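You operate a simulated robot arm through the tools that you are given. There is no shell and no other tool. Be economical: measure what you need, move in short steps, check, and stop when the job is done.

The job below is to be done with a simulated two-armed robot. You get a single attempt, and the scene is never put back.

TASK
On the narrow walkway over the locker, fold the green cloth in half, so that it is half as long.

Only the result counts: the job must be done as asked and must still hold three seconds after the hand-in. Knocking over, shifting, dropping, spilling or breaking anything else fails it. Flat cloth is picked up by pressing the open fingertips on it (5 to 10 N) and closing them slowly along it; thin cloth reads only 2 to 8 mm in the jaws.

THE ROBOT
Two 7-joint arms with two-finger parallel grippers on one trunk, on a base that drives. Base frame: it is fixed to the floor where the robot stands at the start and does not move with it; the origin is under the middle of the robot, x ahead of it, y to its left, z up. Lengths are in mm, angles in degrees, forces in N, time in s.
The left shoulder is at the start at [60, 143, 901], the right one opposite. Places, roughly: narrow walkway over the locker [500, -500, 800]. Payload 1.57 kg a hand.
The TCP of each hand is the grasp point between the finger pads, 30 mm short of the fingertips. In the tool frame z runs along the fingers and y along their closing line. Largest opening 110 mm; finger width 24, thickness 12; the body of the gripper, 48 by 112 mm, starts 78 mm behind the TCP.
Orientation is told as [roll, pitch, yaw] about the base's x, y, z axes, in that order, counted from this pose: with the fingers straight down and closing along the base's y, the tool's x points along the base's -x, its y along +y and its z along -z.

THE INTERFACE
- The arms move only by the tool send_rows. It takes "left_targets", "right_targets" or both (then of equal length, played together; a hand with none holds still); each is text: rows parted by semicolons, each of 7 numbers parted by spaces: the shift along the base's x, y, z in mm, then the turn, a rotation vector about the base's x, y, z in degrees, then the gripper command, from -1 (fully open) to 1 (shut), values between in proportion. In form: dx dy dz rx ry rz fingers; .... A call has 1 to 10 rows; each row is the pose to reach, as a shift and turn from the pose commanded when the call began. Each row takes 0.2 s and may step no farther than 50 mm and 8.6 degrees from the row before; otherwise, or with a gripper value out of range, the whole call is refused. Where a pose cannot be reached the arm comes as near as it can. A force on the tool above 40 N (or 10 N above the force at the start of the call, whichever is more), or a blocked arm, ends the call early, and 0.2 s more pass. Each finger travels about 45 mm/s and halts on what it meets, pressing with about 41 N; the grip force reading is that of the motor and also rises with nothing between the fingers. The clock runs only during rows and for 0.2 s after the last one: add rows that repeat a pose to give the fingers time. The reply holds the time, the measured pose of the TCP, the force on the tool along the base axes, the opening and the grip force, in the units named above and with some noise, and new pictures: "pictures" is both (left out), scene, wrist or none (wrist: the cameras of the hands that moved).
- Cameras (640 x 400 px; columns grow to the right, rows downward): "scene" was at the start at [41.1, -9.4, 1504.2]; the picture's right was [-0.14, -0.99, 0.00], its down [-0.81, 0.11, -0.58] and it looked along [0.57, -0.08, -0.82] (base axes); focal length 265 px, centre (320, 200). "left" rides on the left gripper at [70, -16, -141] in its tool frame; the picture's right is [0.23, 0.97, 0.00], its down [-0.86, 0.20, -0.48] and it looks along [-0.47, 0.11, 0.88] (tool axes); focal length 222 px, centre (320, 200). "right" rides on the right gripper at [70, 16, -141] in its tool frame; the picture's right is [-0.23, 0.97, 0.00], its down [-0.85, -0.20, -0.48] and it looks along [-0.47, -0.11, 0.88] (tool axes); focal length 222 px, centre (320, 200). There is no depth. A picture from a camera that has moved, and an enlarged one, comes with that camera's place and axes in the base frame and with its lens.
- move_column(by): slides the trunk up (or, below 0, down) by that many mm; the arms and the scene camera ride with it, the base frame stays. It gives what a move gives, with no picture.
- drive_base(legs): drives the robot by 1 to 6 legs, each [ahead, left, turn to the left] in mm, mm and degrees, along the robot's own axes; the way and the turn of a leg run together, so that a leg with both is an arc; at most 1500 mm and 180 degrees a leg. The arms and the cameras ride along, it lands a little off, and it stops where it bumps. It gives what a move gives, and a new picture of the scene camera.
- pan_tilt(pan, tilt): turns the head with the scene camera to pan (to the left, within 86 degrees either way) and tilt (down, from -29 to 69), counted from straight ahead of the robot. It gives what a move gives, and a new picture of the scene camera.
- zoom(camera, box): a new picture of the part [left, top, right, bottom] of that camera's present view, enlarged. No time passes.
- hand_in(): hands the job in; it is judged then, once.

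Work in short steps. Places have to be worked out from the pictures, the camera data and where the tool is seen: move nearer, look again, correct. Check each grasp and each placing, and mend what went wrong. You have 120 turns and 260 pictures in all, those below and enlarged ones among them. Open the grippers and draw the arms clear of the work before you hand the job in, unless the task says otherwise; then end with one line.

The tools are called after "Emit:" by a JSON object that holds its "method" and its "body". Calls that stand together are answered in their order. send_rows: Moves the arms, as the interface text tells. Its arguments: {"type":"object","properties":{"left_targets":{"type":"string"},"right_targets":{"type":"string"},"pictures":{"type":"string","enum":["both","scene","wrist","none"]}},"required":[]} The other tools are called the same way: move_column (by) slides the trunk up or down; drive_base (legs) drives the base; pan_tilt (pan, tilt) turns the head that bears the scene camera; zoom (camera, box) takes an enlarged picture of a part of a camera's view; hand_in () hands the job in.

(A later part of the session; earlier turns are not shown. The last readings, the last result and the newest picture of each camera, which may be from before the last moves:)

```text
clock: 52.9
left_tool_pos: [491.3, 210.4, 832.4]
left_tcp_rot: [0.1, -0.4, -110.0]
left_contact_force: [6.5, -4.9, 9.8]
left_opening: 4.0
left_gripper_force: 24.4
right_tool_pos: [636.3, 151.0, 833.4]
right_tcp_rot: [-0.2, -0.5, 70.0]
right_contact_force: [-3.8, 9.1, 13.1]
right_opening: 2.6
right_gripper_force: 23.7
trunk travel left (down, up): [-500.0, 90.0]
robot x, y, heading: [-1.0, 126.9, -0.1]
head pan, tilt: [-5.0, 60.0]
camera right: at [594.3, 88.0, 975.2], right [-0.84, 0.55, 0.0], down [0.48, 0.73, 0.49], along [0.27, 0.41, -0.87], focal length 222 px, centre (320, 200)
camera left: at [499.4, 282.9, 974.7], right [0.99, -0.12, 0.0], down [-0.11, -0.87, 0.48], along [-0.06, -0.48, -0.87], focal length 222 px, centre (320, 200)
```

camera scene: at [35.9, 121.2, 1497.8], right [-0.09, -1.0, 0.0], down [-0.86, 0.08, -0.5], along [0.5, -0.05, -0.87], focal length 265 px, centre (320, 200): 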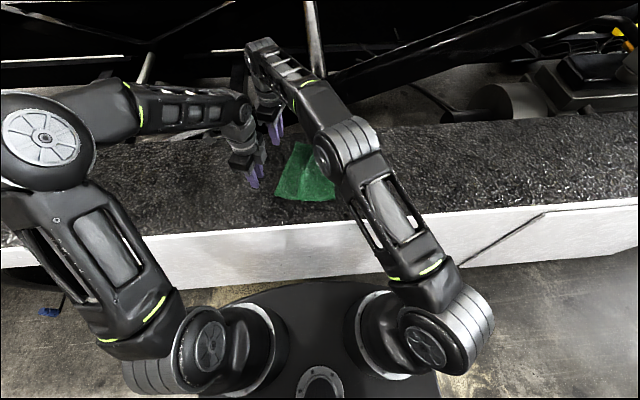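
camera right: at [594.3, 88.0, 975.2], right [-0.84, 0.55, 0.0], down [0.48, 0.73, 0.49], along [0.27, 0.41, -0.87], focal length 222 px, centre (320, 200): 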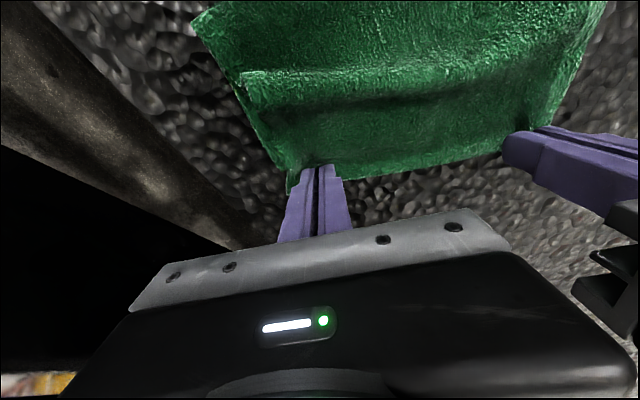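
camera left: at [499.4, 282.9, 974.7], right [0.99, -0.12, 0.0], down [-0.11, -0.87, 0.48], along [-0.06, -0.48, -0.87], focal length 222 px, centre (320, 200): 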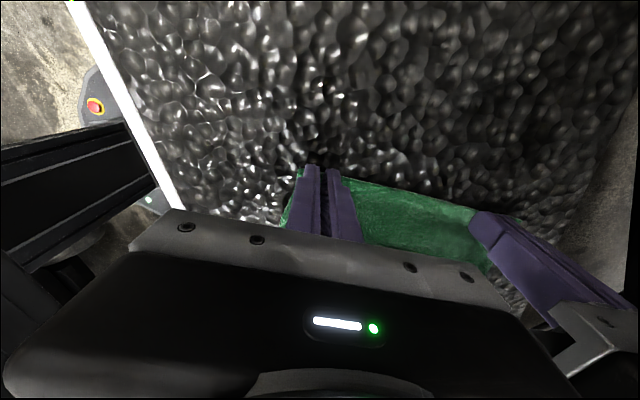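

The openings are 4.0 and 2.6 mm. I lift 30 mm, easing the hands slightly together, to verify both hold.

Emit:
{"method": "send_rows", "body": {"left_targets": "1 -1 6 0 0 0 1; 2 -3 12 0 0 0 1; 2 -6 20 0 0 0 1; 2 -10 30 0 0 0 1", "right_targets": "-1 -1 6 0 0 0 1; -2 -3 12 0 0 0 1; -2 -5 20 0 0 0 1; -2 -8 30 0 0 0 1", "pictures": "wrist"}}

```text
clock: 53.9
left_tool_pos: [493.2, 201.5, 862.2]
left_tcp_rot: [-0.3, -0.3, -110.0]
left_contact_force: [0.8, -1.8, -0.9]
left_opening: 3.4
left_gripper_force: 24.3
right_tool_pos: [633.9, 140.0, 862.9]
right_tcp_rot: [-0.1, -0.4, 70.1]
right_contact_force: [-1.9, 1.1, 0.2]
right_opening: 2.3
right_gripper_force: 23.5
trunk travel left (down, up): [-500.0, 90.0]
robot x, y, heading: [0.9, 125.7, -0.1]
head pan, tilt: [-5.0, 60.0]
camera right: at [593.3, 78.3, 1004.2], right [-0.84, 0.55, 0.0], down [0.48, 0.73, 0.48], along [0.27, 0.41, -0.87], focal length 222 px, centre (320, 200)
camera left: at [502.4, 273.1, 1003.7], right [0.99, -0.12, 0.0], down [-0.1, -0.87, 0.48], along [-0.06, -0.48, -0.88], focal length 222 px, centre (320, 200)
```

right: 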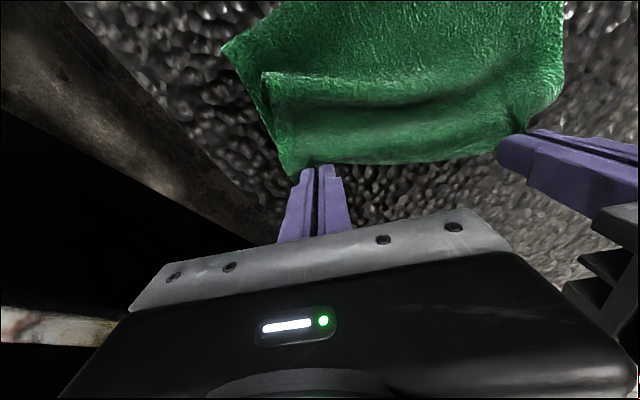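
left: 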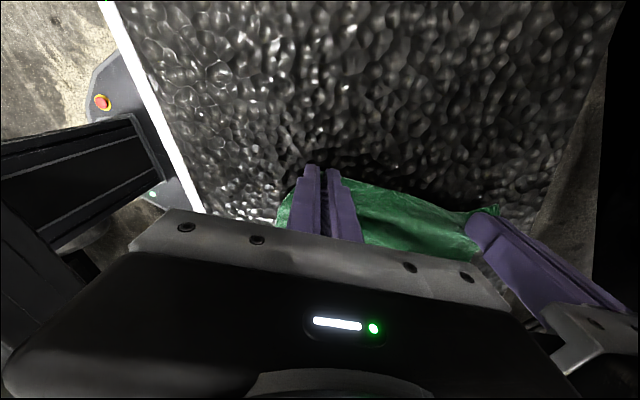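

Both corners hold. I carry the edge up and back over to y≈-40, rotating it parallel to x, so the bottom half re-lies flat and the fold line moves.

Emit:
{"method": "send_rows", "body": {"left_targets": "-2 -22 20 0 0 2 1; -5 -46 40 0 0 4 1; -8 -72 58 0 0 6 1; -10 -98 74 0 0 8 1; -13 -124 88 0 0 10 1; -16 -150 98 0 0 12 1; -18 -174 104 0 0 14 1; -21 -198 104 0 0 16 1; -23 -220 100 0 0 18 1; -25 -241 92 0 0 20 1", "right_targets": "0 -16 20 0 0 2 1; 0 -34 40 0 0 4 1; -1 -53 58 0 0 6 1; -1 -72 74 0 0 8 1; -2 -92 88 0 0 10 1; -2 -112 98 0 0 12 1; -3 -130 104 0 0 14 1; -3 -148 104 0 0 16 1; -4 -165 100 0 0 18 1; -4 -180 92 0 0 20 1"}}

```text
clock: 56.1
left_tool_pos: [482.5, -26.8, 955.4]
left_tcp_rot: [0.2, -0.3, -88.1]
left_contact_force: [3.3, -1.4, 0.6]
left_opening: 3.7
left_gripper_force: 24.7
right_tool_pos: [631.3, -64.5, 949.7]
right_tcp_rot: [0.1, 0.3, 87.6]
right_contact_force: [-2.4, 0.7, -0.4]
right_opening: 2.1
right_gripper_force: 23.9
trunk travel left (down, up): [-500.0, 90.0]
robot x, y, heading: [0.2, 126.1, -0.1]
head pan, tilt: [-5.0, 60.0]
camera scene: at [36.3, 118.6, 1497.7], right [-0.09, -1.0, 0.0], down [-0.86, 0.08, -0.5], along [0.5, -0.04, -0.87], focal length 265 px, centre (320, 200)
camera right: at [612.3, -133.4, 1091.6], right [-0.96, 0.27, 0.0], down [0.24, 0.85, 0.47], along [0.12, 0.46, -0.88], focal length 222 px, centre (320, 200)
camera left: at [462.5, 42.8, 1096.7], right [0.97, 0.26, 0.0], down [0.23, -0.85, 0.48], along [0.13, -0.47, -0.88], focal length 222 px, centre (320, 200)
```

scene: 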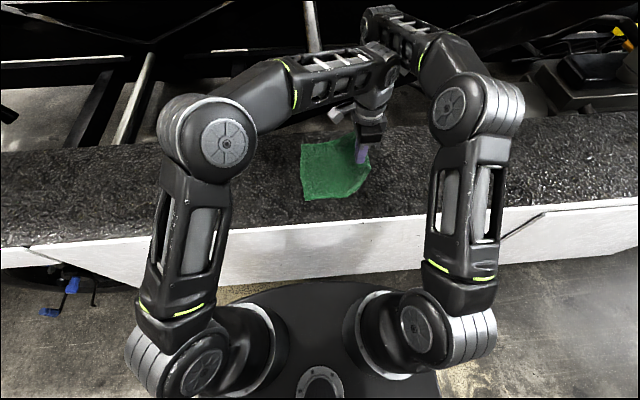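
right: 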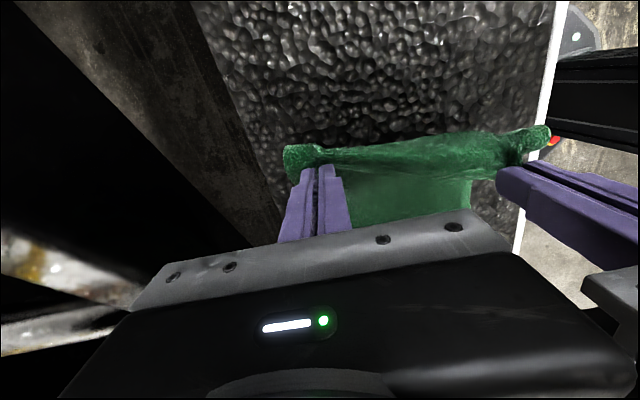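
left: 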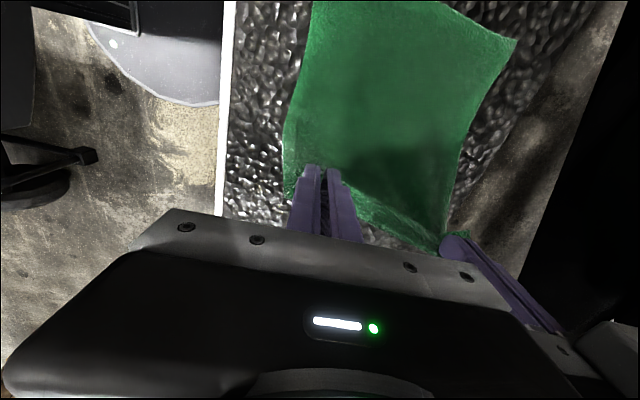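

The cloth is lifted nicely, and the bottom edge is now at about (435,135)–(653,130). The measured hand positions lag the commands, so I hold briefly to read them settled.

Emit:
{"method": "send_rows", "body": {"left_targets": "0 0 0 0 0 0 1; 0 0 0 0 0 0 1; 0 0 0 0 0 0 1", "right_targets": "0 0 0 0 0 0 1; 0 0 0 0 0 0 1; 0 0 0 0 0 0 1", "pictures": "none"}}

```text
clock: 56.9
left_tool_pos: [481.3, -26.1, 954.1]
left_tcp_rot: [0.0, -0.2, -88.2]
left_contact_force: [2.6, -0.6, 0.1]
left_opening: 3.8
left_gripper_force: 24.2
right_tool_pos: [630.9, -63.5, 949.0]
right_tcp_rot: [0.2, 0.2, 87.8]
right_contact_force: [-3.0, 1.5, -0.4]
right_opening: 2.1
right_gripper_force: 23.8
trunk travel left (down, up): [-500.0, 90.0]
robot x, y, heading: [2.2, 124.2, 0.0]
head pan, tilt: [-5.0, 60.0]
```

The hands appear to be pushing each other apart in y (arm contact). I move both in +y, left leading, and read again.

Emit:
{"method": "send_rows", "body": {"left_targets": "0 14 6 0 0 0 1; 0 28 12 0 0 0 1; 0 40 16 0 0 0 1; 0 40 16 0 0 0 1; 0 40 16 0 0 0 1", "right_targets": "0 8 6 0 0 0 1; 0 16 12 0 0 0 1; 0 25 16 0 0 0 1; 0 25 16 0 0 0 1; 0 25 16 0 0 0 1", "pictures": "both"}}

```text
clock: 58.1
left_tool_pos: [471.8, 5.2, 967.1]
left_tcp_rot: [-0.4, 0.0, -89.6]
left_contact_force: [6.9, -2.7, 0.3]
left_opening: 3.4
left_gripper_force: 24.7
right_tool_pos: [629.7, -15.5, 972.2]
right_tcp_rot: [-0.3, -0.4, 89.9]
right_contact_force: [-6.6, -0.3, 0.8]
right_opening: 2.3
right_gripper_force: 24.0
trunk travel left (down, up): [-500.0, 90.0]
robot x, y, heading: [-0.7, 127.3, -0.1]
head pan, tilt: [-5.0, 60.0]
camera scene: at [35.9, 119.5, 1497.8], right [-0.09, -1.0, 0.0], down [-0.86, 0.08, -0.5], along [0.5, -0.04, -0.87], focal length 265 px, centre (320, 200)
camera right: at [612.4, -87.6, 1113.7], right [-0.97, 0.23, 0.0], down [0.2, 0.85, 0.49], along [0.11, 0.47, -0.87], focal length 222 px, centre (320, 200)
camera left: at [455.1, 75.0, 1109.1], right [0.97, 0.24, -0.01], down [0.21, -0.85, 0.48], along [0.11, -0.46, -0.88], focal length 222 px, centre (320, 200)
```

scene: 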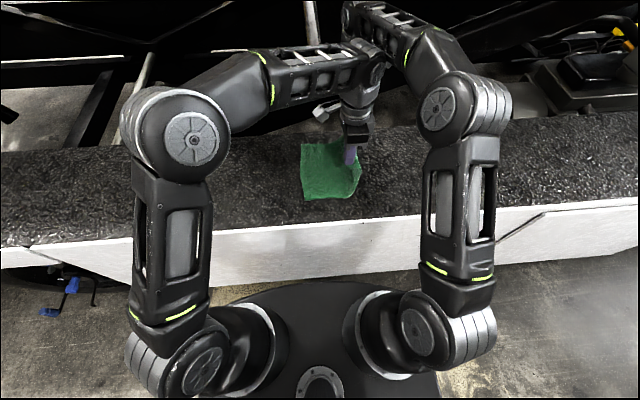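
right: 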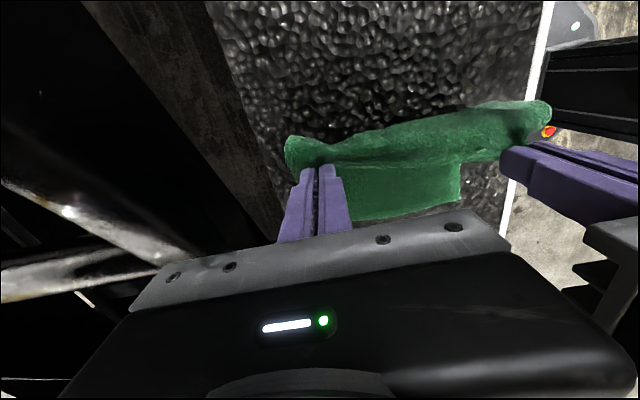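
left: 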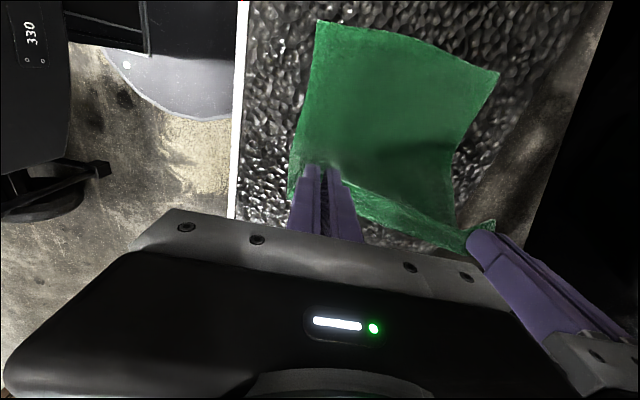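

Now the readings match and the bottom edge is at y≈130. I swing both hands along a taut arc about y≈-15 down towards the bottom edge, stopping ~40 mm above it.

Emit:
{"method": "send_rows", "body": {"left_targets": "0 13 0 0 0 0 1; 1 27 -3 0 0 0 1; 1 40 -9 0 0 0 1; 1 52 -16 0 0 0 1; 1 64 -25 0 0 0 1; 1 75 -34 0 0 0 1; 1 85 -45 0 0 0 1; 1 94 -56 0 0 0 1; 1 108 -78 0 0 0 1; 1 117 -99 0 0 0 1", "right_targets": "-1 18 0 0 0 0 1; -2 36 -3 0 0 0 1; -3 52 -9 0 0 0 1; -3 66 -16 0 0 0 1; -3 79 -25 0 0 0 1; -3 90 -34 0 0 0 1; -3 100 -45 0 0 0 1; -3 109 -56 0 0 0 1; -3 123 -78 0 0 0 1; -3 132 -99 0 0 0 1", "pictures": "both"}}

```text
clock: 60.3
left_tool_pos: [468.7, 117.8, 872.1]
left_tcp_rot: [0.1, -0.3, -90.1]
left_contact_force: [3.7, -0.5, -0.4]
left_opening: 3.5
left_gripper_force: 24.4
right_tool_pos: [626.2, 117.7, 871.8]
right_tcp_rot: [-0.1, -0.4, 89.9]
right_contact_force: [-2.3, 0.4, 0.3]
right_opening: 2.0
right_gripper_force: 23.7
trunk travel left (down, up): [-500.0, 90.0]
robot x, y, heading: [-2.6, 124.5, -0.1]
head pan, tilt: [-5.0, 60.0]
camera scene: at [36.3, 119.6, 1497.8], right [-0.09, -1.0, 0.0], down [-0.86, 0.08, -0.5], along [0.5, -0.04, -0.87], focal length 265 px, centre (320, 200)
camera right: at [609.2, 46.1, 1012.7], right [-0.97, 0.23, 0.0], down [0.2, 0.85, 0.48], along [0.11, 0.47, -0.87], focal length 222 px, centre (320, 200)
camera left: at [453.6, 188.3, 1013.5], right [0.97, 0.23, 0.0], down [0.2, -0.85, 0.48], along [0.11, -0.47, -0.87], focal length 222 px, centre (320, 200)
```

scene: 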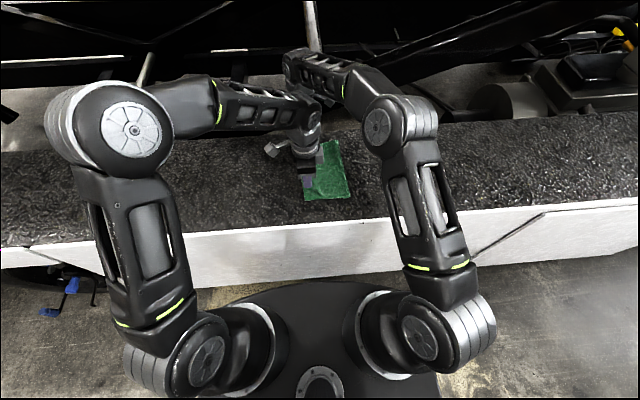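
right: 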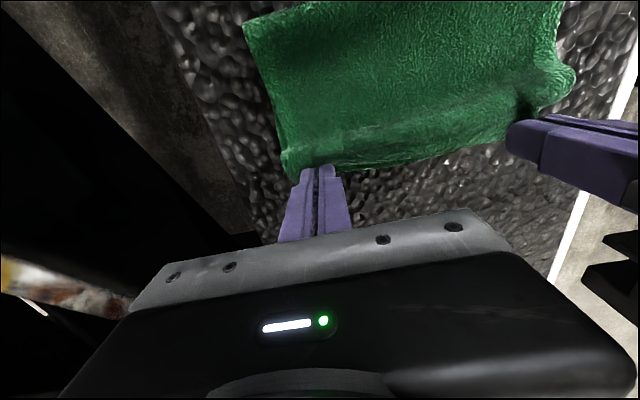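
left: 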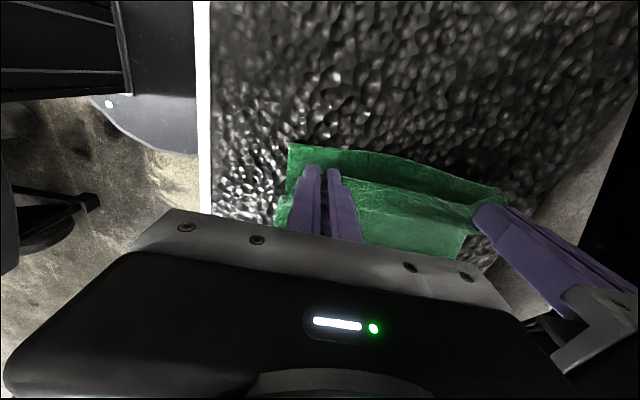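

The bottom edge is at y≈127, and the upper edge should extend ~5 mm past the tips. I lower the hands to y≈123 at the surface.

Emit:
{"method": "send_rows", "body": {"left_targets": "0 3 -9 0 0 0 1; 0 5 -17 0 0 0 1; 0 6 -24 0 0 0 1; 0 6 -30 0 0 0 1; 0 6 -33 0 0 0 1; 0 6 -33 0 0 0 1", "right_targets": "0 3 -9 0 0 0 1; 0 5 -17 0 0 0 1; 0 6 -24 0 0 0 1; 0 6 -30 0 0 0 1; 0 6 -33 0 0 0 1; 0 6 -33 0 0 0 1", "pictures": "wrist"}}

```text
clock: 61.7
left_tool_pos: [470.0, 123.6, 838.2]
left_tcp_rot: [0.0, -0.5, -90.0]
left_contact_force: [3.6, -0.3, 1.2]
left_opening: 3.5
left_gripper_force: 23.9
right_tool_pos: [626.8, 122.8, 839.5]
right_tcp_rot: [-0.2, -0.4, 90.0]
right_contact_force: [-3.0, 0.5, 1.9]
right_opening: 2.0
right_gripper_force: 23.6
trunk travel left (down, up): [-500.0, 90.0]
robot x, y, heading: [2.8, 127.4, -0.2]
head pan, tilt: [-5.0, 60.0]
camera right: at [609.5, 51.9, 980.4], right [-0.97, 0.23, 0.0], down [0.2, 0.85, 0.49], along [0.11, 0.47, -0.87], focal length 222 px, centre (320, 200)
camera left: at [453.4, 193.8, 980.0], right [0.97, 0.23, 0.0], down [0.2, -0.85, 0.48], along [0.11, -0.47, -0.88], focal length 222 px, centre (320, 200)
```

right: 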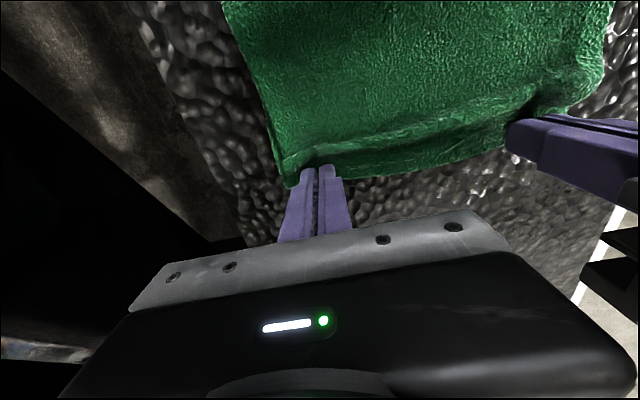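
left: 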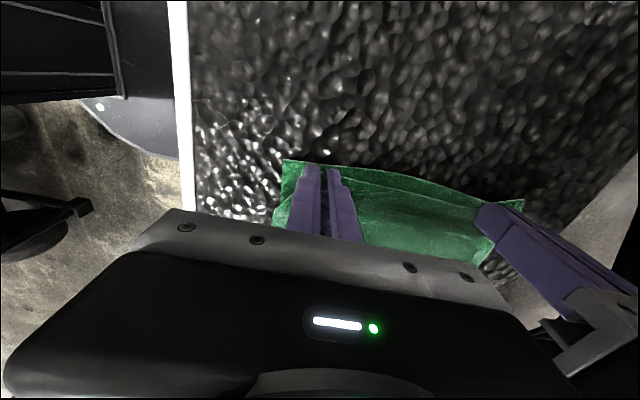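

I zoom the left camera to see the gap between the upper and bottom edges.

Emit:
{"method": "zoom", "body": {"camera": "left", "box": [260, 130, 560, 280]}}

```text
2.13 times, centred on (410, 205) of left
camera zoom: at [453.4, 193.8, 980.0], right [0.97, 0.23, 0.0], down [0.2, -0.85, 0.48], along [0.11, -0.47, -0.88], focal length 474 px, centre (128, 189)
```

zoom: 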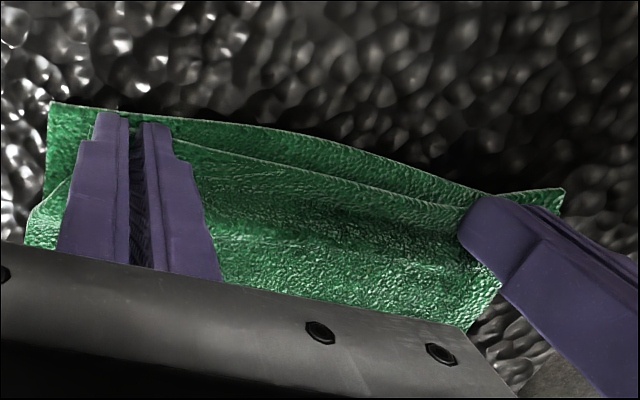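

The upper edge is ~8–10 mm short in the middle and its near corner trails. I raise the hands slightly, move left +10 and right +6 in y, set down and release.

Emit:
{"method": "send_rows", "body": {"left_targets": "0 2 4 0 0 0 1; -1 6 4 0 0 0 1; -2 10 3 0 0 0 1; -3 10 0 0 0 0 1; -3 10 -1 0 0 0 1; -3 10 -1 0 0 0 0.9; -3 10 -1 0 0 0 0.8; -3 10 -1 0 0 0 0.7; -3 10 -1 0 0 0 0.6; -3 10 -1 0 0 0 0.5", "right_targets": "0 2 4 0 0 0 1; 1 4 4 0 0 0 1; 2 6 3 0 0 0 1; 2 6 0 0 0 0 1; 2 6 -2 0 0 0 1; 2 6 -2 0 0 0 0.9; 2 6 -2 0 0 0 0.8; 2 6 -2 0 0 0 0.7; 2 6 -2 0 0 0 0.6; 2 6 -2 0 0 0 0.5", "pictures": "wrist"}}

```text
clock: 63.9
left_tool_pos: [465.3, 133.7, 838.2]
left_tcp_rot: [-0.2, -0.4, -90.1]
left_contact_force: [0.3, 0.4, 1.7]
left_opening: 25.9
left_gripper_force: 0.1
right_tool_pos: [628.7, 129.4, 837.7]
right_tcp_rot: [-0.3, -0.4, 90.0]
right_contact_force: [0.6, 0.4, 2.8]
right_opening: 24.2
right_gripper_force: 0.1
trunk travel left (down, up): [-500.0, 90.0]
robot x, y, heading: [-4.9, 127.7, -0.1]
head pan, tilt: [-5.0, 60.0]
camera right: at [611.4, 58.2, 978.5], right [-0.97, 0.23, 0.0], down [0.2, 0.85, 0.49], along [0.11, 0.47, -0.87], focal length 222 px, centre (320, 200)
camera left: at [450.1, 203.8, 979.2], right [0.97, 0.23, 0.0], down [0.2, -0.85, 0.48], along [0.11, -0.47, -0.88], focal length 222 px, centre (320, 200)
```

right: 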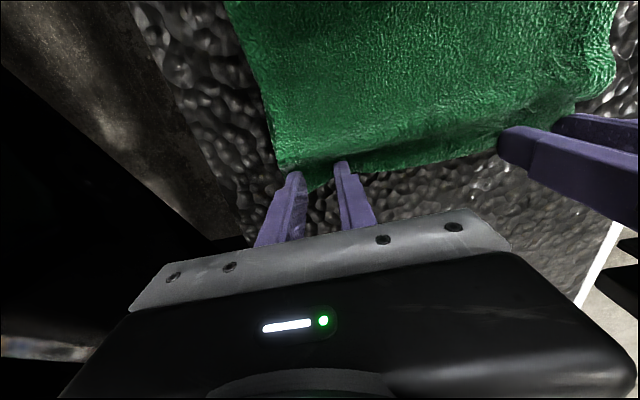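
left: 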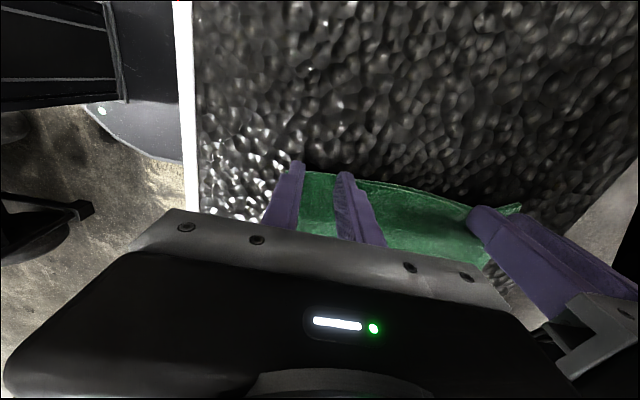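

Released. I draw both hands straight up and apart, then inspect.

Emit:
{"method": "send_rows", "body": {"left_targets": "0 0 8 0 0 0 0.5; 0 2 28 0 0 0 0.5; 0 25 58 0 0 0 0.5; 0 60 80 0 0 0 0.5; 0 100 95 0 0 0 0.5; 0 130 100 0 0 0 0.5", "right_targets": "0 0 8 0 0 0 0.5; 0 -2 28 0 0 0 0.5; 0 -30 58 0 0 0 0.5; 0 -75 80 0 0 0 0.5; 0 -120 95 0 0 0 0.5; 0 -165 100 0 0 0 0.5", "pictures": "wrist"}}

Emit:
{"method": "zoom", "body": {"camera": "scene", "box": [270, 125, 398, 215]}}

```text
clock: 65.3
left_tool_pos: [467.4, 262.9, 938.2]
left_tcp_rot: [0.0, -0.3, -90.1]
left_contact_force: [0.3, 0.3, -0.4]
left_opening: 27.6
left_gripper_force: 0.0
right_tool_pos: [630.3, -36.3, 936.2]
right_tcp_rot: [-0.2, -0.6, 90.0]
right_contact_force: [0.8, 0.5, 0.1]
right_opening: 27.6
right_gripper_force: 0.1
trunk travel left (down, up): [-500.0, 90.0]
robot x, y, heading: [-0.7, 126.3, -0.1]
head pan, tilt: [-5.0, 60.0]
camera right: at [612.1, -108.4, 1077.7], right [-0.97, 0.23, 0.0], down [0.2, 0.85, 0.49], along [0.11, 0.47, -0.87], focal length 222 px, centre (320, 200)
camera left: at [450.8, 334.3, 1079.6], right [0.97, 0.23, 0.0], down [0.2, -0.85, 0.48], along [0.11, -0.47, -0.88], focal length 222 px, centre (320, 200)
```

right: 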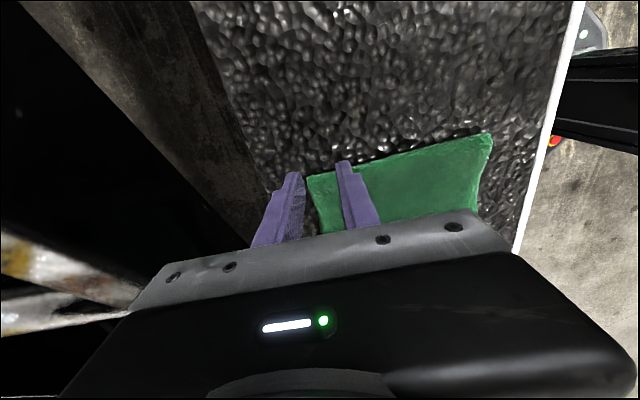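
left: 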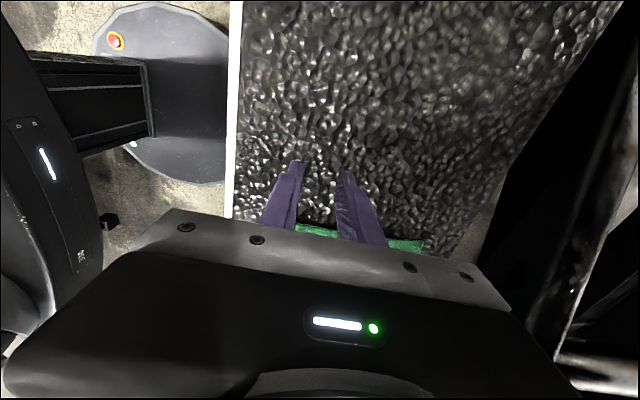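

```text
4.44 times, centred on (334, 170) of scene
camera zoom: at [35.7, 119.1, 1497.7], right [-0.09, -1.0, 0.0], down [-0.86, 0.08, -0.5], along [0.5, -0.04, -0.87], focal length 1176 px, centre (258, 333)
```

zoom: 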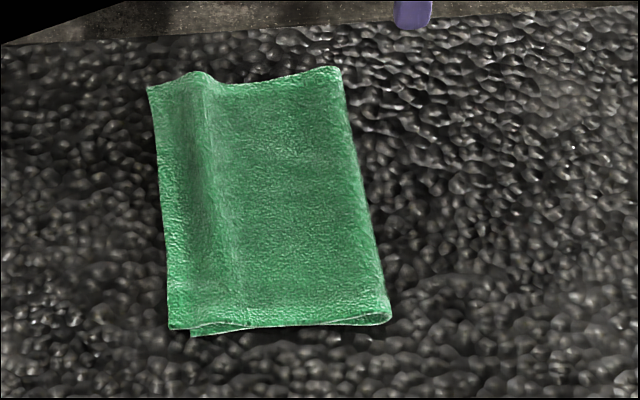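

The cloth is now folded in half cleanly: fold at y≈0, upper edge at y≈147–152. But the bottom edge is at y≈131, so the upper edge overhangs ~17 mm and there is a slack bulge. I will regrip the overhanging edge and lay it again more exactly, so I move above it now.

Emit:
{"method": "send_rows", "body": {"left_targets": "0 -40 0 0 0 0 0.53; 1 -80 -20 0 0 0 0.53; 1 -110 -45 0 0 0 0.53; 1 -120 -65 0 0 0 0.53; 1 -120 -80 0 0 0 0.53; 1 -120 -80 0 0 0 0.53", "right_targets": "0 45 0 0 0 0 0.53; -1 90 0 0 0 0 0.53; -2 135 -10 0 0 0 0.53; -3 170 -35 0 0 0 0.53; -3 183 -60 0 0 0 0.53; -3 183 -76 0 0 0 0.53", "pictures": "wrist"}}

```text
clock: 66.7
left_tool_pos: [468.6, 143.1, 857.4]
left_tcp_rot: [-0.1, -0.3, -90.0]
left_contact_force: [-0.1, 0.4, 1.1]
left_opening: 25.9
left_gripper_force: 0.1
right_tool_pos: [625.7, 146.8, 859.9]
right_tcp_rot: [-0.1, -0.4, 90.1]
right_contact_force: [0.5, 0.5, -1.0]
right_opening: 25.8
right_gripper_force: 0.1
trunk travel left (down, up): [-500.0, 90.0]
robot x, y, heading: [-0.8, 122.0, 0.1]
head pan, tilt: [-5.0, 60.0]
camera right: at [608.3, 75.2, 1001.8], right [-0.97, 0.23, 0.0], down [0.2, 0.85, 0.49], along [0.11, 0.47, -0.87], focal length 222 px, centre (320, 200)
camera left: at [452.7, 213.6, 999.4], right [0.97, 0.23, 0.0], down [0.2, -0.85, 0.48], along [0.11, -0.47, -0.88], focal length 222 px, centre (320, 200)
```

right: 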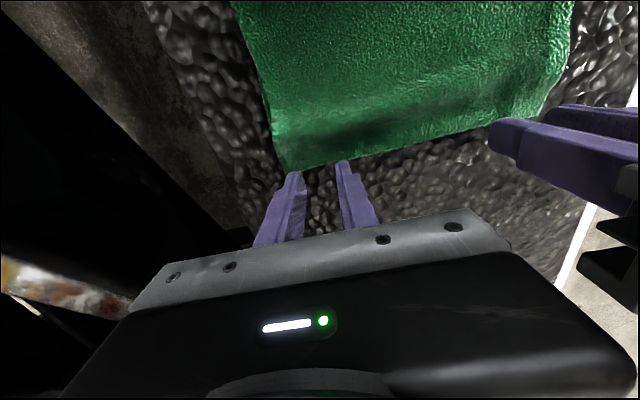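
left: 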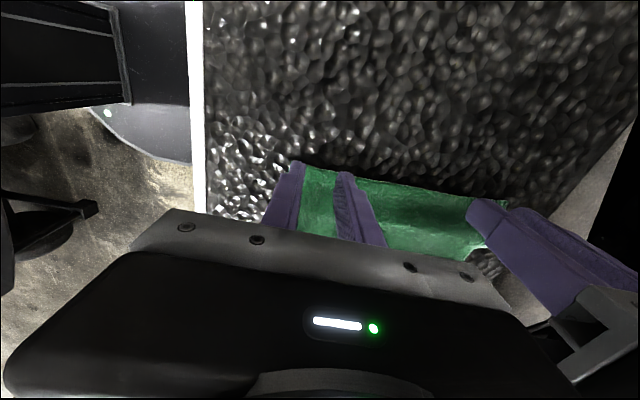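

Both tips project right onto the edge, so I shift the hands 5 mm inward and lower to contact.

Emit:
{"method": "send_rows", "body": {"left_targets": "0 -4 -8 0 0 0 0.53; 0 -4 -15 0 0 0 0.53; 0 -4 -20 0 0 0 0.53; 0 -4 -22 0 0 0 0.53; 0 -4 -23.5 0 0 0 0.53; 0 -4 -23.5 0 0 0 0.53", "right_targets": "0 -5 -8 0 0 0 0.53; 0 -5 -16 0 0 0 0.53; 0 -5 -21 0 0 0 0.53; 0 -5 -24 0 0 0 0.53; 0 -5 -26 0 0 0 0.53; 0 -5 -26 0 0 0 0.53", "pictures": "wrist"}}

```text
clock: 68.1
left_tool_pos: [467.7, 138.1, 834.5]
left_tcp_rot: [0.2, -0.4, -90.1]
left_contact_force: [2.3, 0.2, 9.2]
left_opening: 25.9
left_gripper_force: 0.1
right_tool_pos: [625.8, 142.3, 834.6]
right_tcp_rot: [-0.2, -0.4, 90.0]
right_contact_force: [-1.0, 0.3, 4.9]
right_opening: 25.9
right_gripper_force: 0.0
trunk travel left (down, up): [-500.0, 90.0]
robot x, y, heading: [0.4, 126.3, 0.3]
head pan, tilt: [-5.0, 60.0]
camera right: at [608.3, 70.5, 977.2], right [-0.97, 0.23, 0.0], down [0.2, 0.85, 0.49], along [0.11, 0.47, -0.87], focal length 222 px, centre (320, 200)
camera left: at [451.4, 209.9, 976.8], right [0.97, 0.23, 0.0], down [0.2, -0.85, 0.48], along [0.11, -0.47, -0.87], focal length 222 px, centre (320, 200)
```

right: 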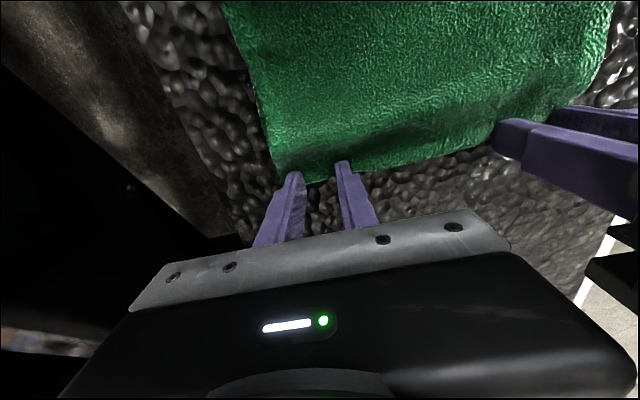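
left: 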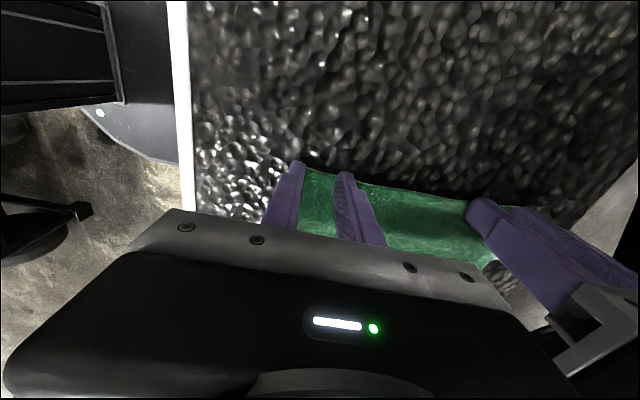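

Contact is 9 N on the left and 5 N on the right. I close slowly.

Emit:
{"method": "send_rows", "body": {"left_targets": "0 0 0.2 0 0 0 0.58; 0 0 0.2 0 0 0 0.63; 0 0 0.2 0 0 0 0.68; 0 0 0.2 0 0 0 0.74; 0 0 0.2 0 0 0 0.8; 0 0 0.2 0 0 0 0.87; 0 0 0.2 0 0 0 0.94; 0 0 0.2 0 0 0 1; 0 0 0.2 0 0 0 1", "right_targets": "0 0 -0.5 0 0 0 0.58; 0 0 -0.5 0 0 0 0.63; 0 0 -0.5 0 0 0 0.68; 0 0 -0.5 0 0 0 0.74; 0 0 -0.5 0 0 0 0.8; 0 0 -0.5 0 0 0 0.87; 0 0 -0.5 0 0 0 0.94; 0 0 -0.5 0 0 0 1; 0 0 -0.5 0 0 0 1", "pictures": "none"}}

Emit:
{"method": "send_rows", "body": {"left_targets": "1 -1 6 0 0 0 1; 2 -3 13 0 0 0 1; 2 -6 22 0 0 0 1; 2 -10 32 0 0 0 1", "right_targets": "-1 -1 6 0 0 0 1; -2 -3 13 0 0 0 1; -2 -6 22 0 0 0 1; -2 -10 32 0 0 0 1", "pictures": "wrist"}}

```text
clock: 70.1
left_tool_pos: [468.0, 138.6, 833.4]
left_tcp_rot: [-0.1, -0.3, -90.1]
left_contact_force: [5.7, 1.4, 11.4]
left_opening: 3.8
left_gripper_force: 24.7
right_tool_pos: [625.3, 142.4, 835.2]
right_tcp_rot: [-0.1, -0.4, 90.0]
right_contact_force: [-0.1, 2.1, 6.4]
right_opening: 0.1
right_gripper_force: 21.4
trunk travel left (down, up): [-500.0, 90.0]
robot x, y, heading: [-1.5, 125.0, 0.1]
head pan, tilt: [-5.0, 60.0]
```

```text
clock: 71.1
left_tool_pos: [469.4, 130.3, 865.3]
left_tcp_rot: [-0.1, -0.3, -90.1]
left_contact_force: [0.6, -0.2, -0.4]
left_opening: 3.7
left_gripper_force: 24.5
right_tool_pos: [624.1, 132.2, 865.4]
right_tcp_rot: [-0.3, -0.4, 90.0]
right_contact_force: [-0.5, -0.7, 0.4]
right_opening: 0.0
right_gripper_force: 21.0
trunk travel left (down, up): [-500.0, 90.0]
robot x, y, heading: [1.5, 124.5, -0.2]
head pan, tilt: [-5.0, 60.0]
camera right: at [606.8, 60.9, 1007.8], right [-0.97, 0.23, 0.0], down [0.2, 0.85, 0.49], along [0.11, 0.47, -0.87], focal length 222 px, centre (320, 200)
camera left: at [453.4, 199.6, 1007.8], right [0.97, 0.23, 0.0], down [0.2, -0.85, 0.48], along [0.11, -0.47, -0.88], focal length 222 px, centre (320, 200)
```

right: 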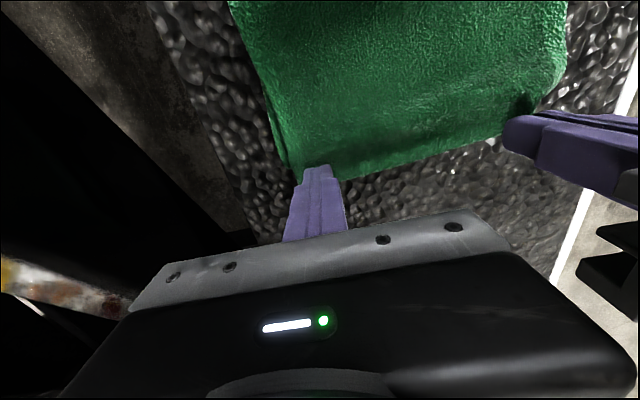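
left: 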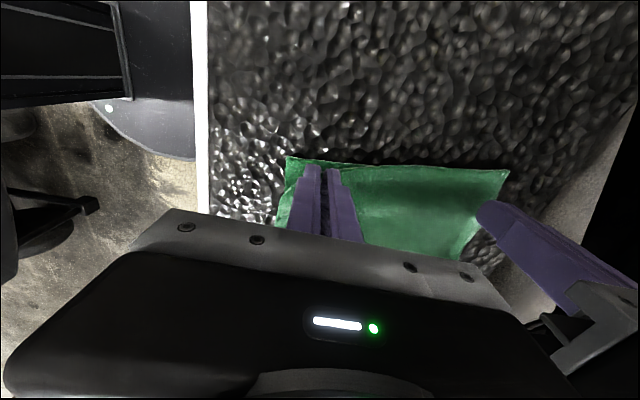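

The right hand closed empty. I lower the left again while holding, reopen the right and try 6 mm further inward with more pressure.

Emit:
{"method": "send_rows", "body": {"left_targets": "0 4 -10 0 0 0 1; 0 7 -19 0 0 0 1; -1 9 -26 0 0 0 1; -2 10 -29 0 0 0 1; -2 10 -29 0 0 0 1; -2 10 -29 0 0 0 1; -2 10 -29 0 0 0 1; -2 10 -29 0 0 0 1", "right_targets": "0 2 0 0 0 0 0.8; 0 4 0 0 0 0 0.53; 1 4 -6 0 0 0 0.5; 2 4 -15 0 0 0 0.5; 2 4 -22 0 0 0 0.5; 2 4 -27 0 0 0 0.5; 2 4 -31 0 0 0 0.5; 2 4 -32.5 0 0 0 0.5", "pictures": "wrist"}}

```text
clock: 72.9
left_tool_pos: [467.1, 139.3, 836.6]
left_tcp_rot: [0.0, -0.4, -90.1]
left_contact_force: [3.0, -0.2, 5.4]
left_opening: 3.5
left_gripper_force: 25.2
right_tool_pos: [625.6, 135.9, 834.7]
right_tcp_rot: [-0.3, -0.5, 89.9]
right_contact_force: [0.2, -1.0, 10.7]
right_opening: 27.7
right_gripper_force: 0.0
trunk travel left (down, up): [-500.0, 90.0]
robot x, y, heading: [1.6, 121.9, -0.1]
head pan, tilt: [-5.0, 60.0]
camera right: at [608.2, 64.8, 976.8], right [-0.97, 0.23, 0.0], down [0.2, 0.85, 0.49], along [0.11, 0.47, -0.87], focal length 222 px, centre (320, 200)
camera left: at [450.8, 209.5, 979.1], right [0.97, 0.23, 0.0], down [0.2, -0.85, 0.48], along [0.11, -0.47, -0.88], focal length 222 px, centre (320, 200)
```

right: 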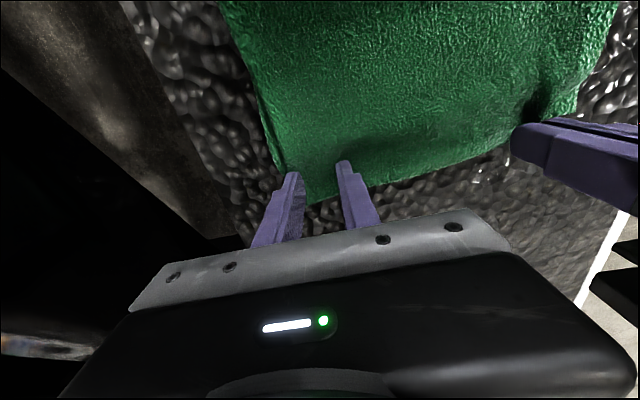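
left: 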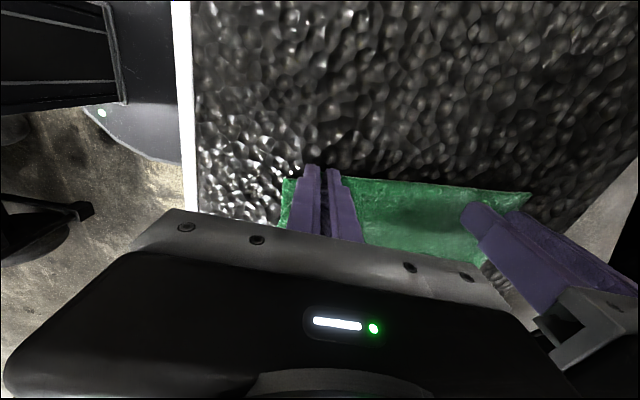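

The bulge relaxed and the far edge moved out to y≈157. I move the right hand out to y≈149, so its tips sit ~8 mm inside the edge over a single layer.

Emit:
{"method": "send_rows", "body": {"right_targets": "0 0 6 0 0 0 0.5; 0 6 8 0 0 0 0.5; 0 13 8 0 0 0 0.5; 0 13 3 0 0 0 0.5; 0 13 0.5 0 0 0 0.5; 0 13 -0.5 0 0 0 0.5; 0 13 -0.5 0 0 0 0.5", "pictures": "wrist"}}

```text
clock: 74.5
left_tool_pos: [467.8, 139.7, 837.9]
left_tcp_rot: [0.0, -0.4, -90.1]
left_contact_force: [2.2, 0.5, 6.3]
left_opening: 3.8
left_gripper_force: 24.5
right_tool_pos: [624.2, 149.6, 833.0]
right_tcp_rot: [-0.2, -0.5, 90.1]
right_contact_force: [-1.7, -1.3, 6.6]
right_opening: 27.5
right_gripper_force: 0.0
trunk travel left (down, up): [-500.0, 90.0]
robot x, y, heading: [1.0, 123.1, 0.2]
head pan, tilt: [-5.0, 60.0]
camera right: at [608.2, 78.0, 975.3], right [-0.97, 0.23, 0.0], down [0.2, 0.85, 0.49], along [0.11, 0.47, -0.87], focal length 222 px, centre (320, 200)
```

right: 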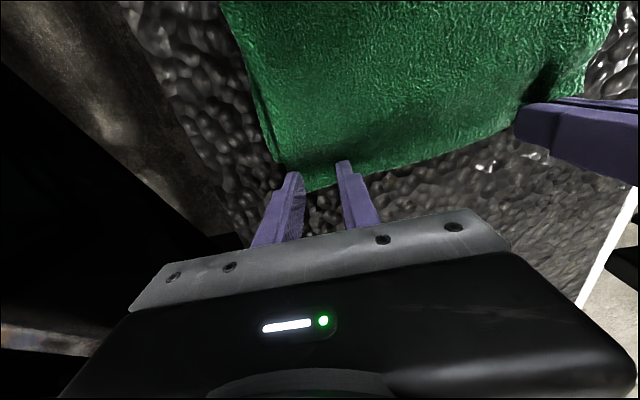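

The edge lies ~8–10 mm beyond the tip centre, with 6.6 N of contact. I close the right hand slowly.

Emit:
{"method": "send_rows", "body": {"right_targets": "0 0 -0.5 0 0 0 0.55; 0 0 -0.5 0 0 0 0.6; 0 0 -0.5 0 0 0 0.66; 0 0 -0.5 0 0 0 0.72; 0 0 -0.5 0 0 0 0.78; 0 0 -0.5 0 0 0 0.85; 0 0 -0.5 0 0 0 0.92; 0 0 -0.5 0 0 0 1; 0 0 -0.5 0 0 0 1", "pictures": "wrist"}}

```text
clock: 76.5
left_tool_pos: [466.8, 138.8, 837.0]
left_tcp_rot: [0.1, -0.4, -90.1]
left_contact_force: [10.0, -0.7, 4.0]
left_opening: 3.5
left_gripper_force: 25.0
right_tool_pos: [625.2, 150.4, 833.3]
right_tcp_rot: [-0.2, -0.4, 90.0]
right_contact_force: [-12.8, -0.4, 13.9]
right_opening: 4.0
right_gripper_force: 24.6
trunk travel left (down, up): [-500.0, 90.0]
robot x, y, heading: [0.4, 125.0, 0.1]
head pan, tilt: [-5.0, 60.0]
camera right: at [607.5, 78.2, 974.7], right [-0.97, 0.23, 0.0], down [0.2, 0.85, 0.49], along [0.11, 0.47, -0.87], focal length 222 px, centre (320, 200)
```

right: 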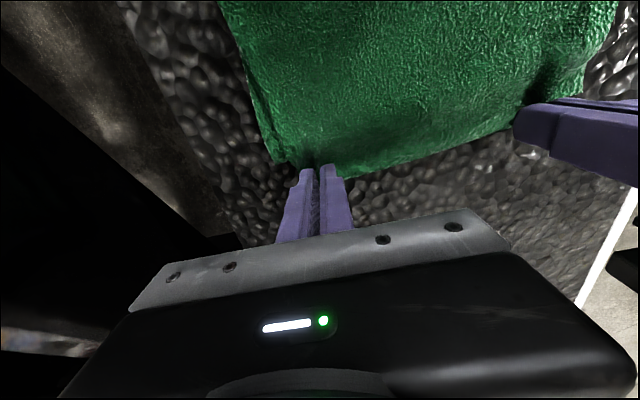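

Both hands hold now (3.5 and 4.0 mm). I lift along the arc back to y≈-5 to -15 at ~135 mm height to take up the slack, easing the sideways tension.

Emit:
{"method": "send_rows", "body": {"left_targets": "1 -6 25 0 0 0 1; 2 -14 48 0 0 0 1; 2 -26 68 0 0 0 1; 2 -40 86 0 0 0 1; 2 -56 101 0 0 0 1; 2 -74 114 0 0 0 1; 2 -92 124 0 0 0 1; 2 -110 130 0 0 0 1; 2 -128 134 0 0 0 1; 2 -144 134 0 0 0 1", "right_targets": "-2 -7 25 0 0 0 1; -3 -17 48 0 0 0 1; -3 -31 70 0 0 0 1; -3 -47 88 0 0 0 1; -3 -65 104 0 0 0 1; -3 -85 117 0 0 0 1; -3 -105 127 0 0 0 1; -3 -125 134 0 0 0 1; -3 -145 138 0 0 0 1; -3 -163 138 0 0 0 1"}}

```text
clock: 78.7
left_tool_pos: [469.8, -2.7, 968.7]
left_tcp_rot: [-0.3, -0.1, -89.7]
left_contact_force: [7.6, -1.6, 0.0]
left_opening: 3.8
left_gripper_force: 24.7
right_tool_pos: [626.5, -27.0, 969.1]
right_tcp_rot: [-0.2, -0.1, 88.7]
right_contact_force: [-7.6, 1.9, -0.1]
right_opening: 3.7
right_gripper_force: 24.6
trunk travel left (down, up): [-500.0, 90.0]
robot x, y, heading: [2.9, 127.5, -0.2]
head pan, tilt: [-5.0, 60.0]
camera scene: at [36.0, 118.8, 1497.8], right [-0.09, -1.0, 0.0], down [-0.86, 0.08, -0.5], along [0.5, -0.04, -0.87], focal length 265 px, centre (320, 200)
camera right: at [606.4, -96.7, 1110.7], right [-0.97, 0.25, 0.0], down [0.22, 0.85, 0.48], along [0.12, 0.47, -0.88], focal length 222 px, centre (320, 200)
camera left: at [454.5, 67.4, 1110.5], right [0.97, 0.23, 0.0], down [0.21, -0.85, 0.48], along [0.11, -0.47, -0.88], focal length 222 px, centre (320, 200)
```

scene: 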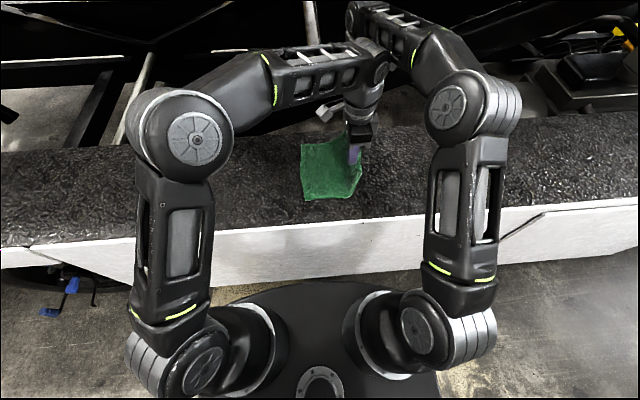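
right: 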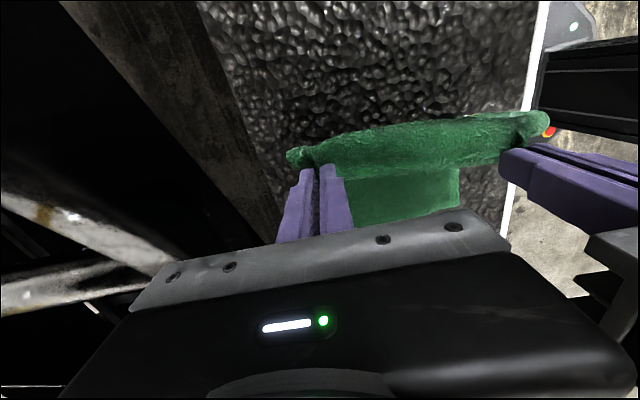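
left: 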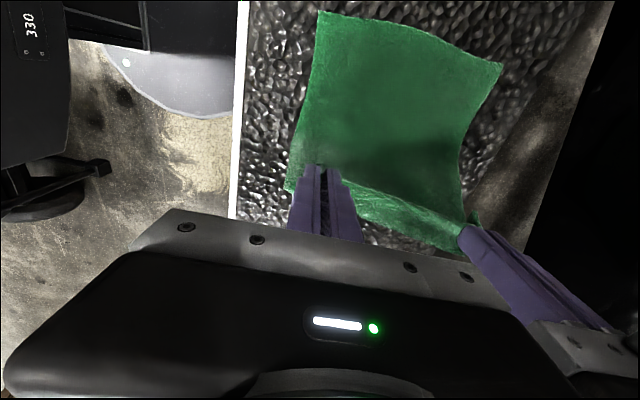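

The bottom edge is at y≈130, with corners near (438,130) and (657,130). I swing back down along the taut arc, aiming the tips at y≈122.

Emit:
{"method": "send_rows", "body": {"left_targets": "0 14 0 0 0 0 1; 0 29 -3 0 0 0 1; 0 43 -9 0 0 0 1; 0 56 -17 0 0 0 1; 0 69 -27 0 0 0 1; 0 81 -39 0 0 0 1; 0 92 -52 0 0 0 1; 0 102 -66 0 0 0 1; 0 111 -82 0 0 0 1; 0 118 -98 0 0 0 1", "right_targets": "0 16 0 0 0 0 1; 0 33 -3 0 0 0 1; 0 49 -9 0 0 0 1; 0 63 -17 0 0 0 1; 0 76 -27 0 0 0 1; 0 88 -39 0 0 0 1; 0 99 -52 0 0 0 1; 0 109 -66 0 0 0 1; 0 118 -82 0 0 0 1; 0 125 -98 0 0 0 1", "pictures": "none"}}

Emit:
{"method": "send_rows", "body": {"left_targets": "0 3 -9 0 0 0 1; 0 5 -17 0 0 0 1; 0 7 -24 0 0 0 1; 0 8 -30 0 0 0 1; 0 9 -34 0 0 0 1; 0 9 -34 0 0 0 1", "right_targets": "0 3 -9 0 0 0 1; 0 5 -17 0 0 0 1; 0 7 -24 0 0 0 1; 0 8 -30 0 0 0 1; 0 9 -34 0 0 0 1; 0 9 -34 0 0 0 1", "pictures": "wrist"}}

Emit:
{"method": "zoom", "body": {"camera": "left", "box": [260, 130, 560, 280]}}

```text
clock: 80.9
left_tool_pos: [470.4, 112.3, 871.1]
left_tcp_rot: [0.0, -0.4, -90.1]
left_contact_force: [2.7, -0.7, -1.0]
left_opening: 3.7
left_gripper_force: 24.5
right_tool_pos: [622.7, 112.6, 872.2]
right_tcp_rot: [-0.2, -0.3, 90.0]
right_contact_force: [-3.5, 0.1, 0.4]
right_opening: 4.0
right_gripper_force: 24.1
trunk travel left (down, up): [-500.0, 90.0]
robot x, y, heading: [-1.5, 123.6, -0.2]
head pan, tilt: [-5.0, 60.0]
```

```text
clock: 82.3
left_tool_pos: [470.3, 121.2, 840.2]
left_tcp_rot: [-0.1, -0.4, -90.0]
left_contact_force: [4.5, -0.7, 1.4]
left_opening: 3.5
left_gripper_force: 24.6
right_tool_pos: [622.6, 122.4, 840.2]
right_tcp_rot: [-0.3, -0.5, 90.1]
right_contact_force: [-4.5, 1.6, 8.3]
right_opening: 4.1
right_gripper_force: 24.6
trunk travel left (down, up): [-500.0, 90.0]
robot x, y, heading: [-2.9, 123.0, -0.2]
head pan, tilt: [-5.0, 60.0]
camera right: at [605.1, 49.9, 981.1], right [-0.97, 0.23, 0.0], down [0.2, 0.85, 0.49], along [0.11, 0.47, -0.87], focal length 222 px, centre (320, 200)
camera left: at [452.8, 193.0, 981.6], right [0.97, 0.23, 0.0], down [0.2, -0.85, 0.48], along [0.11, -0.47, -0.88], focal length 222 px, centre (320, 200)
```

right: 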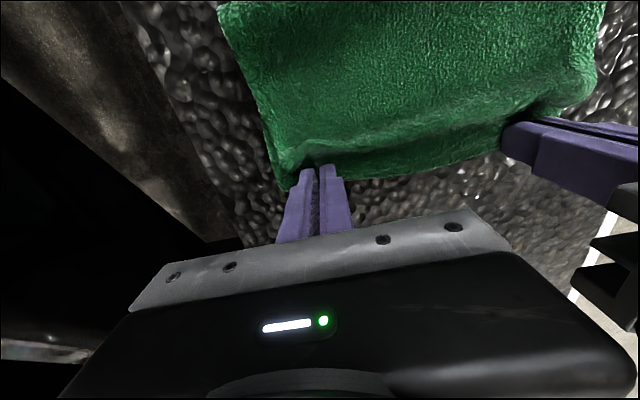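
left: 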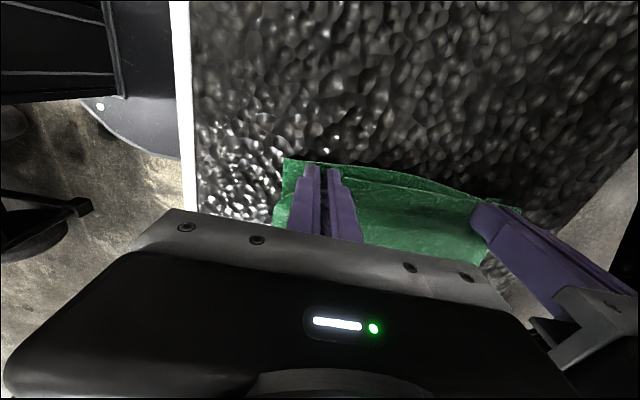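

```text
2.13 times, centred on (410, 205) of left
camera zoom: at [452.8, 193.0, 981.6], right [0.97, 0.23, 0.0], down [0.2, -0.85, 0.48], along [0.11, -0.47, -0.88], focal length 474 px, centre (128, 189)
```

zoom: 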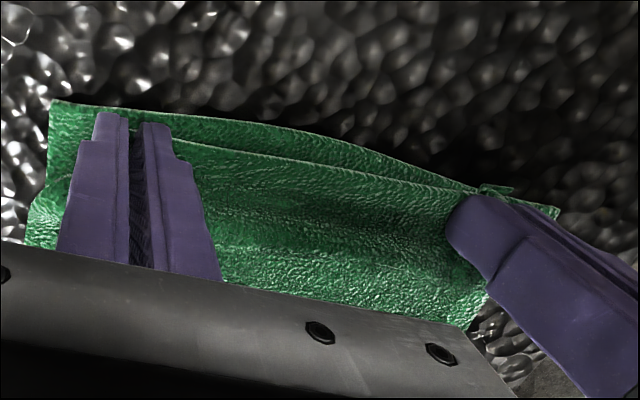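

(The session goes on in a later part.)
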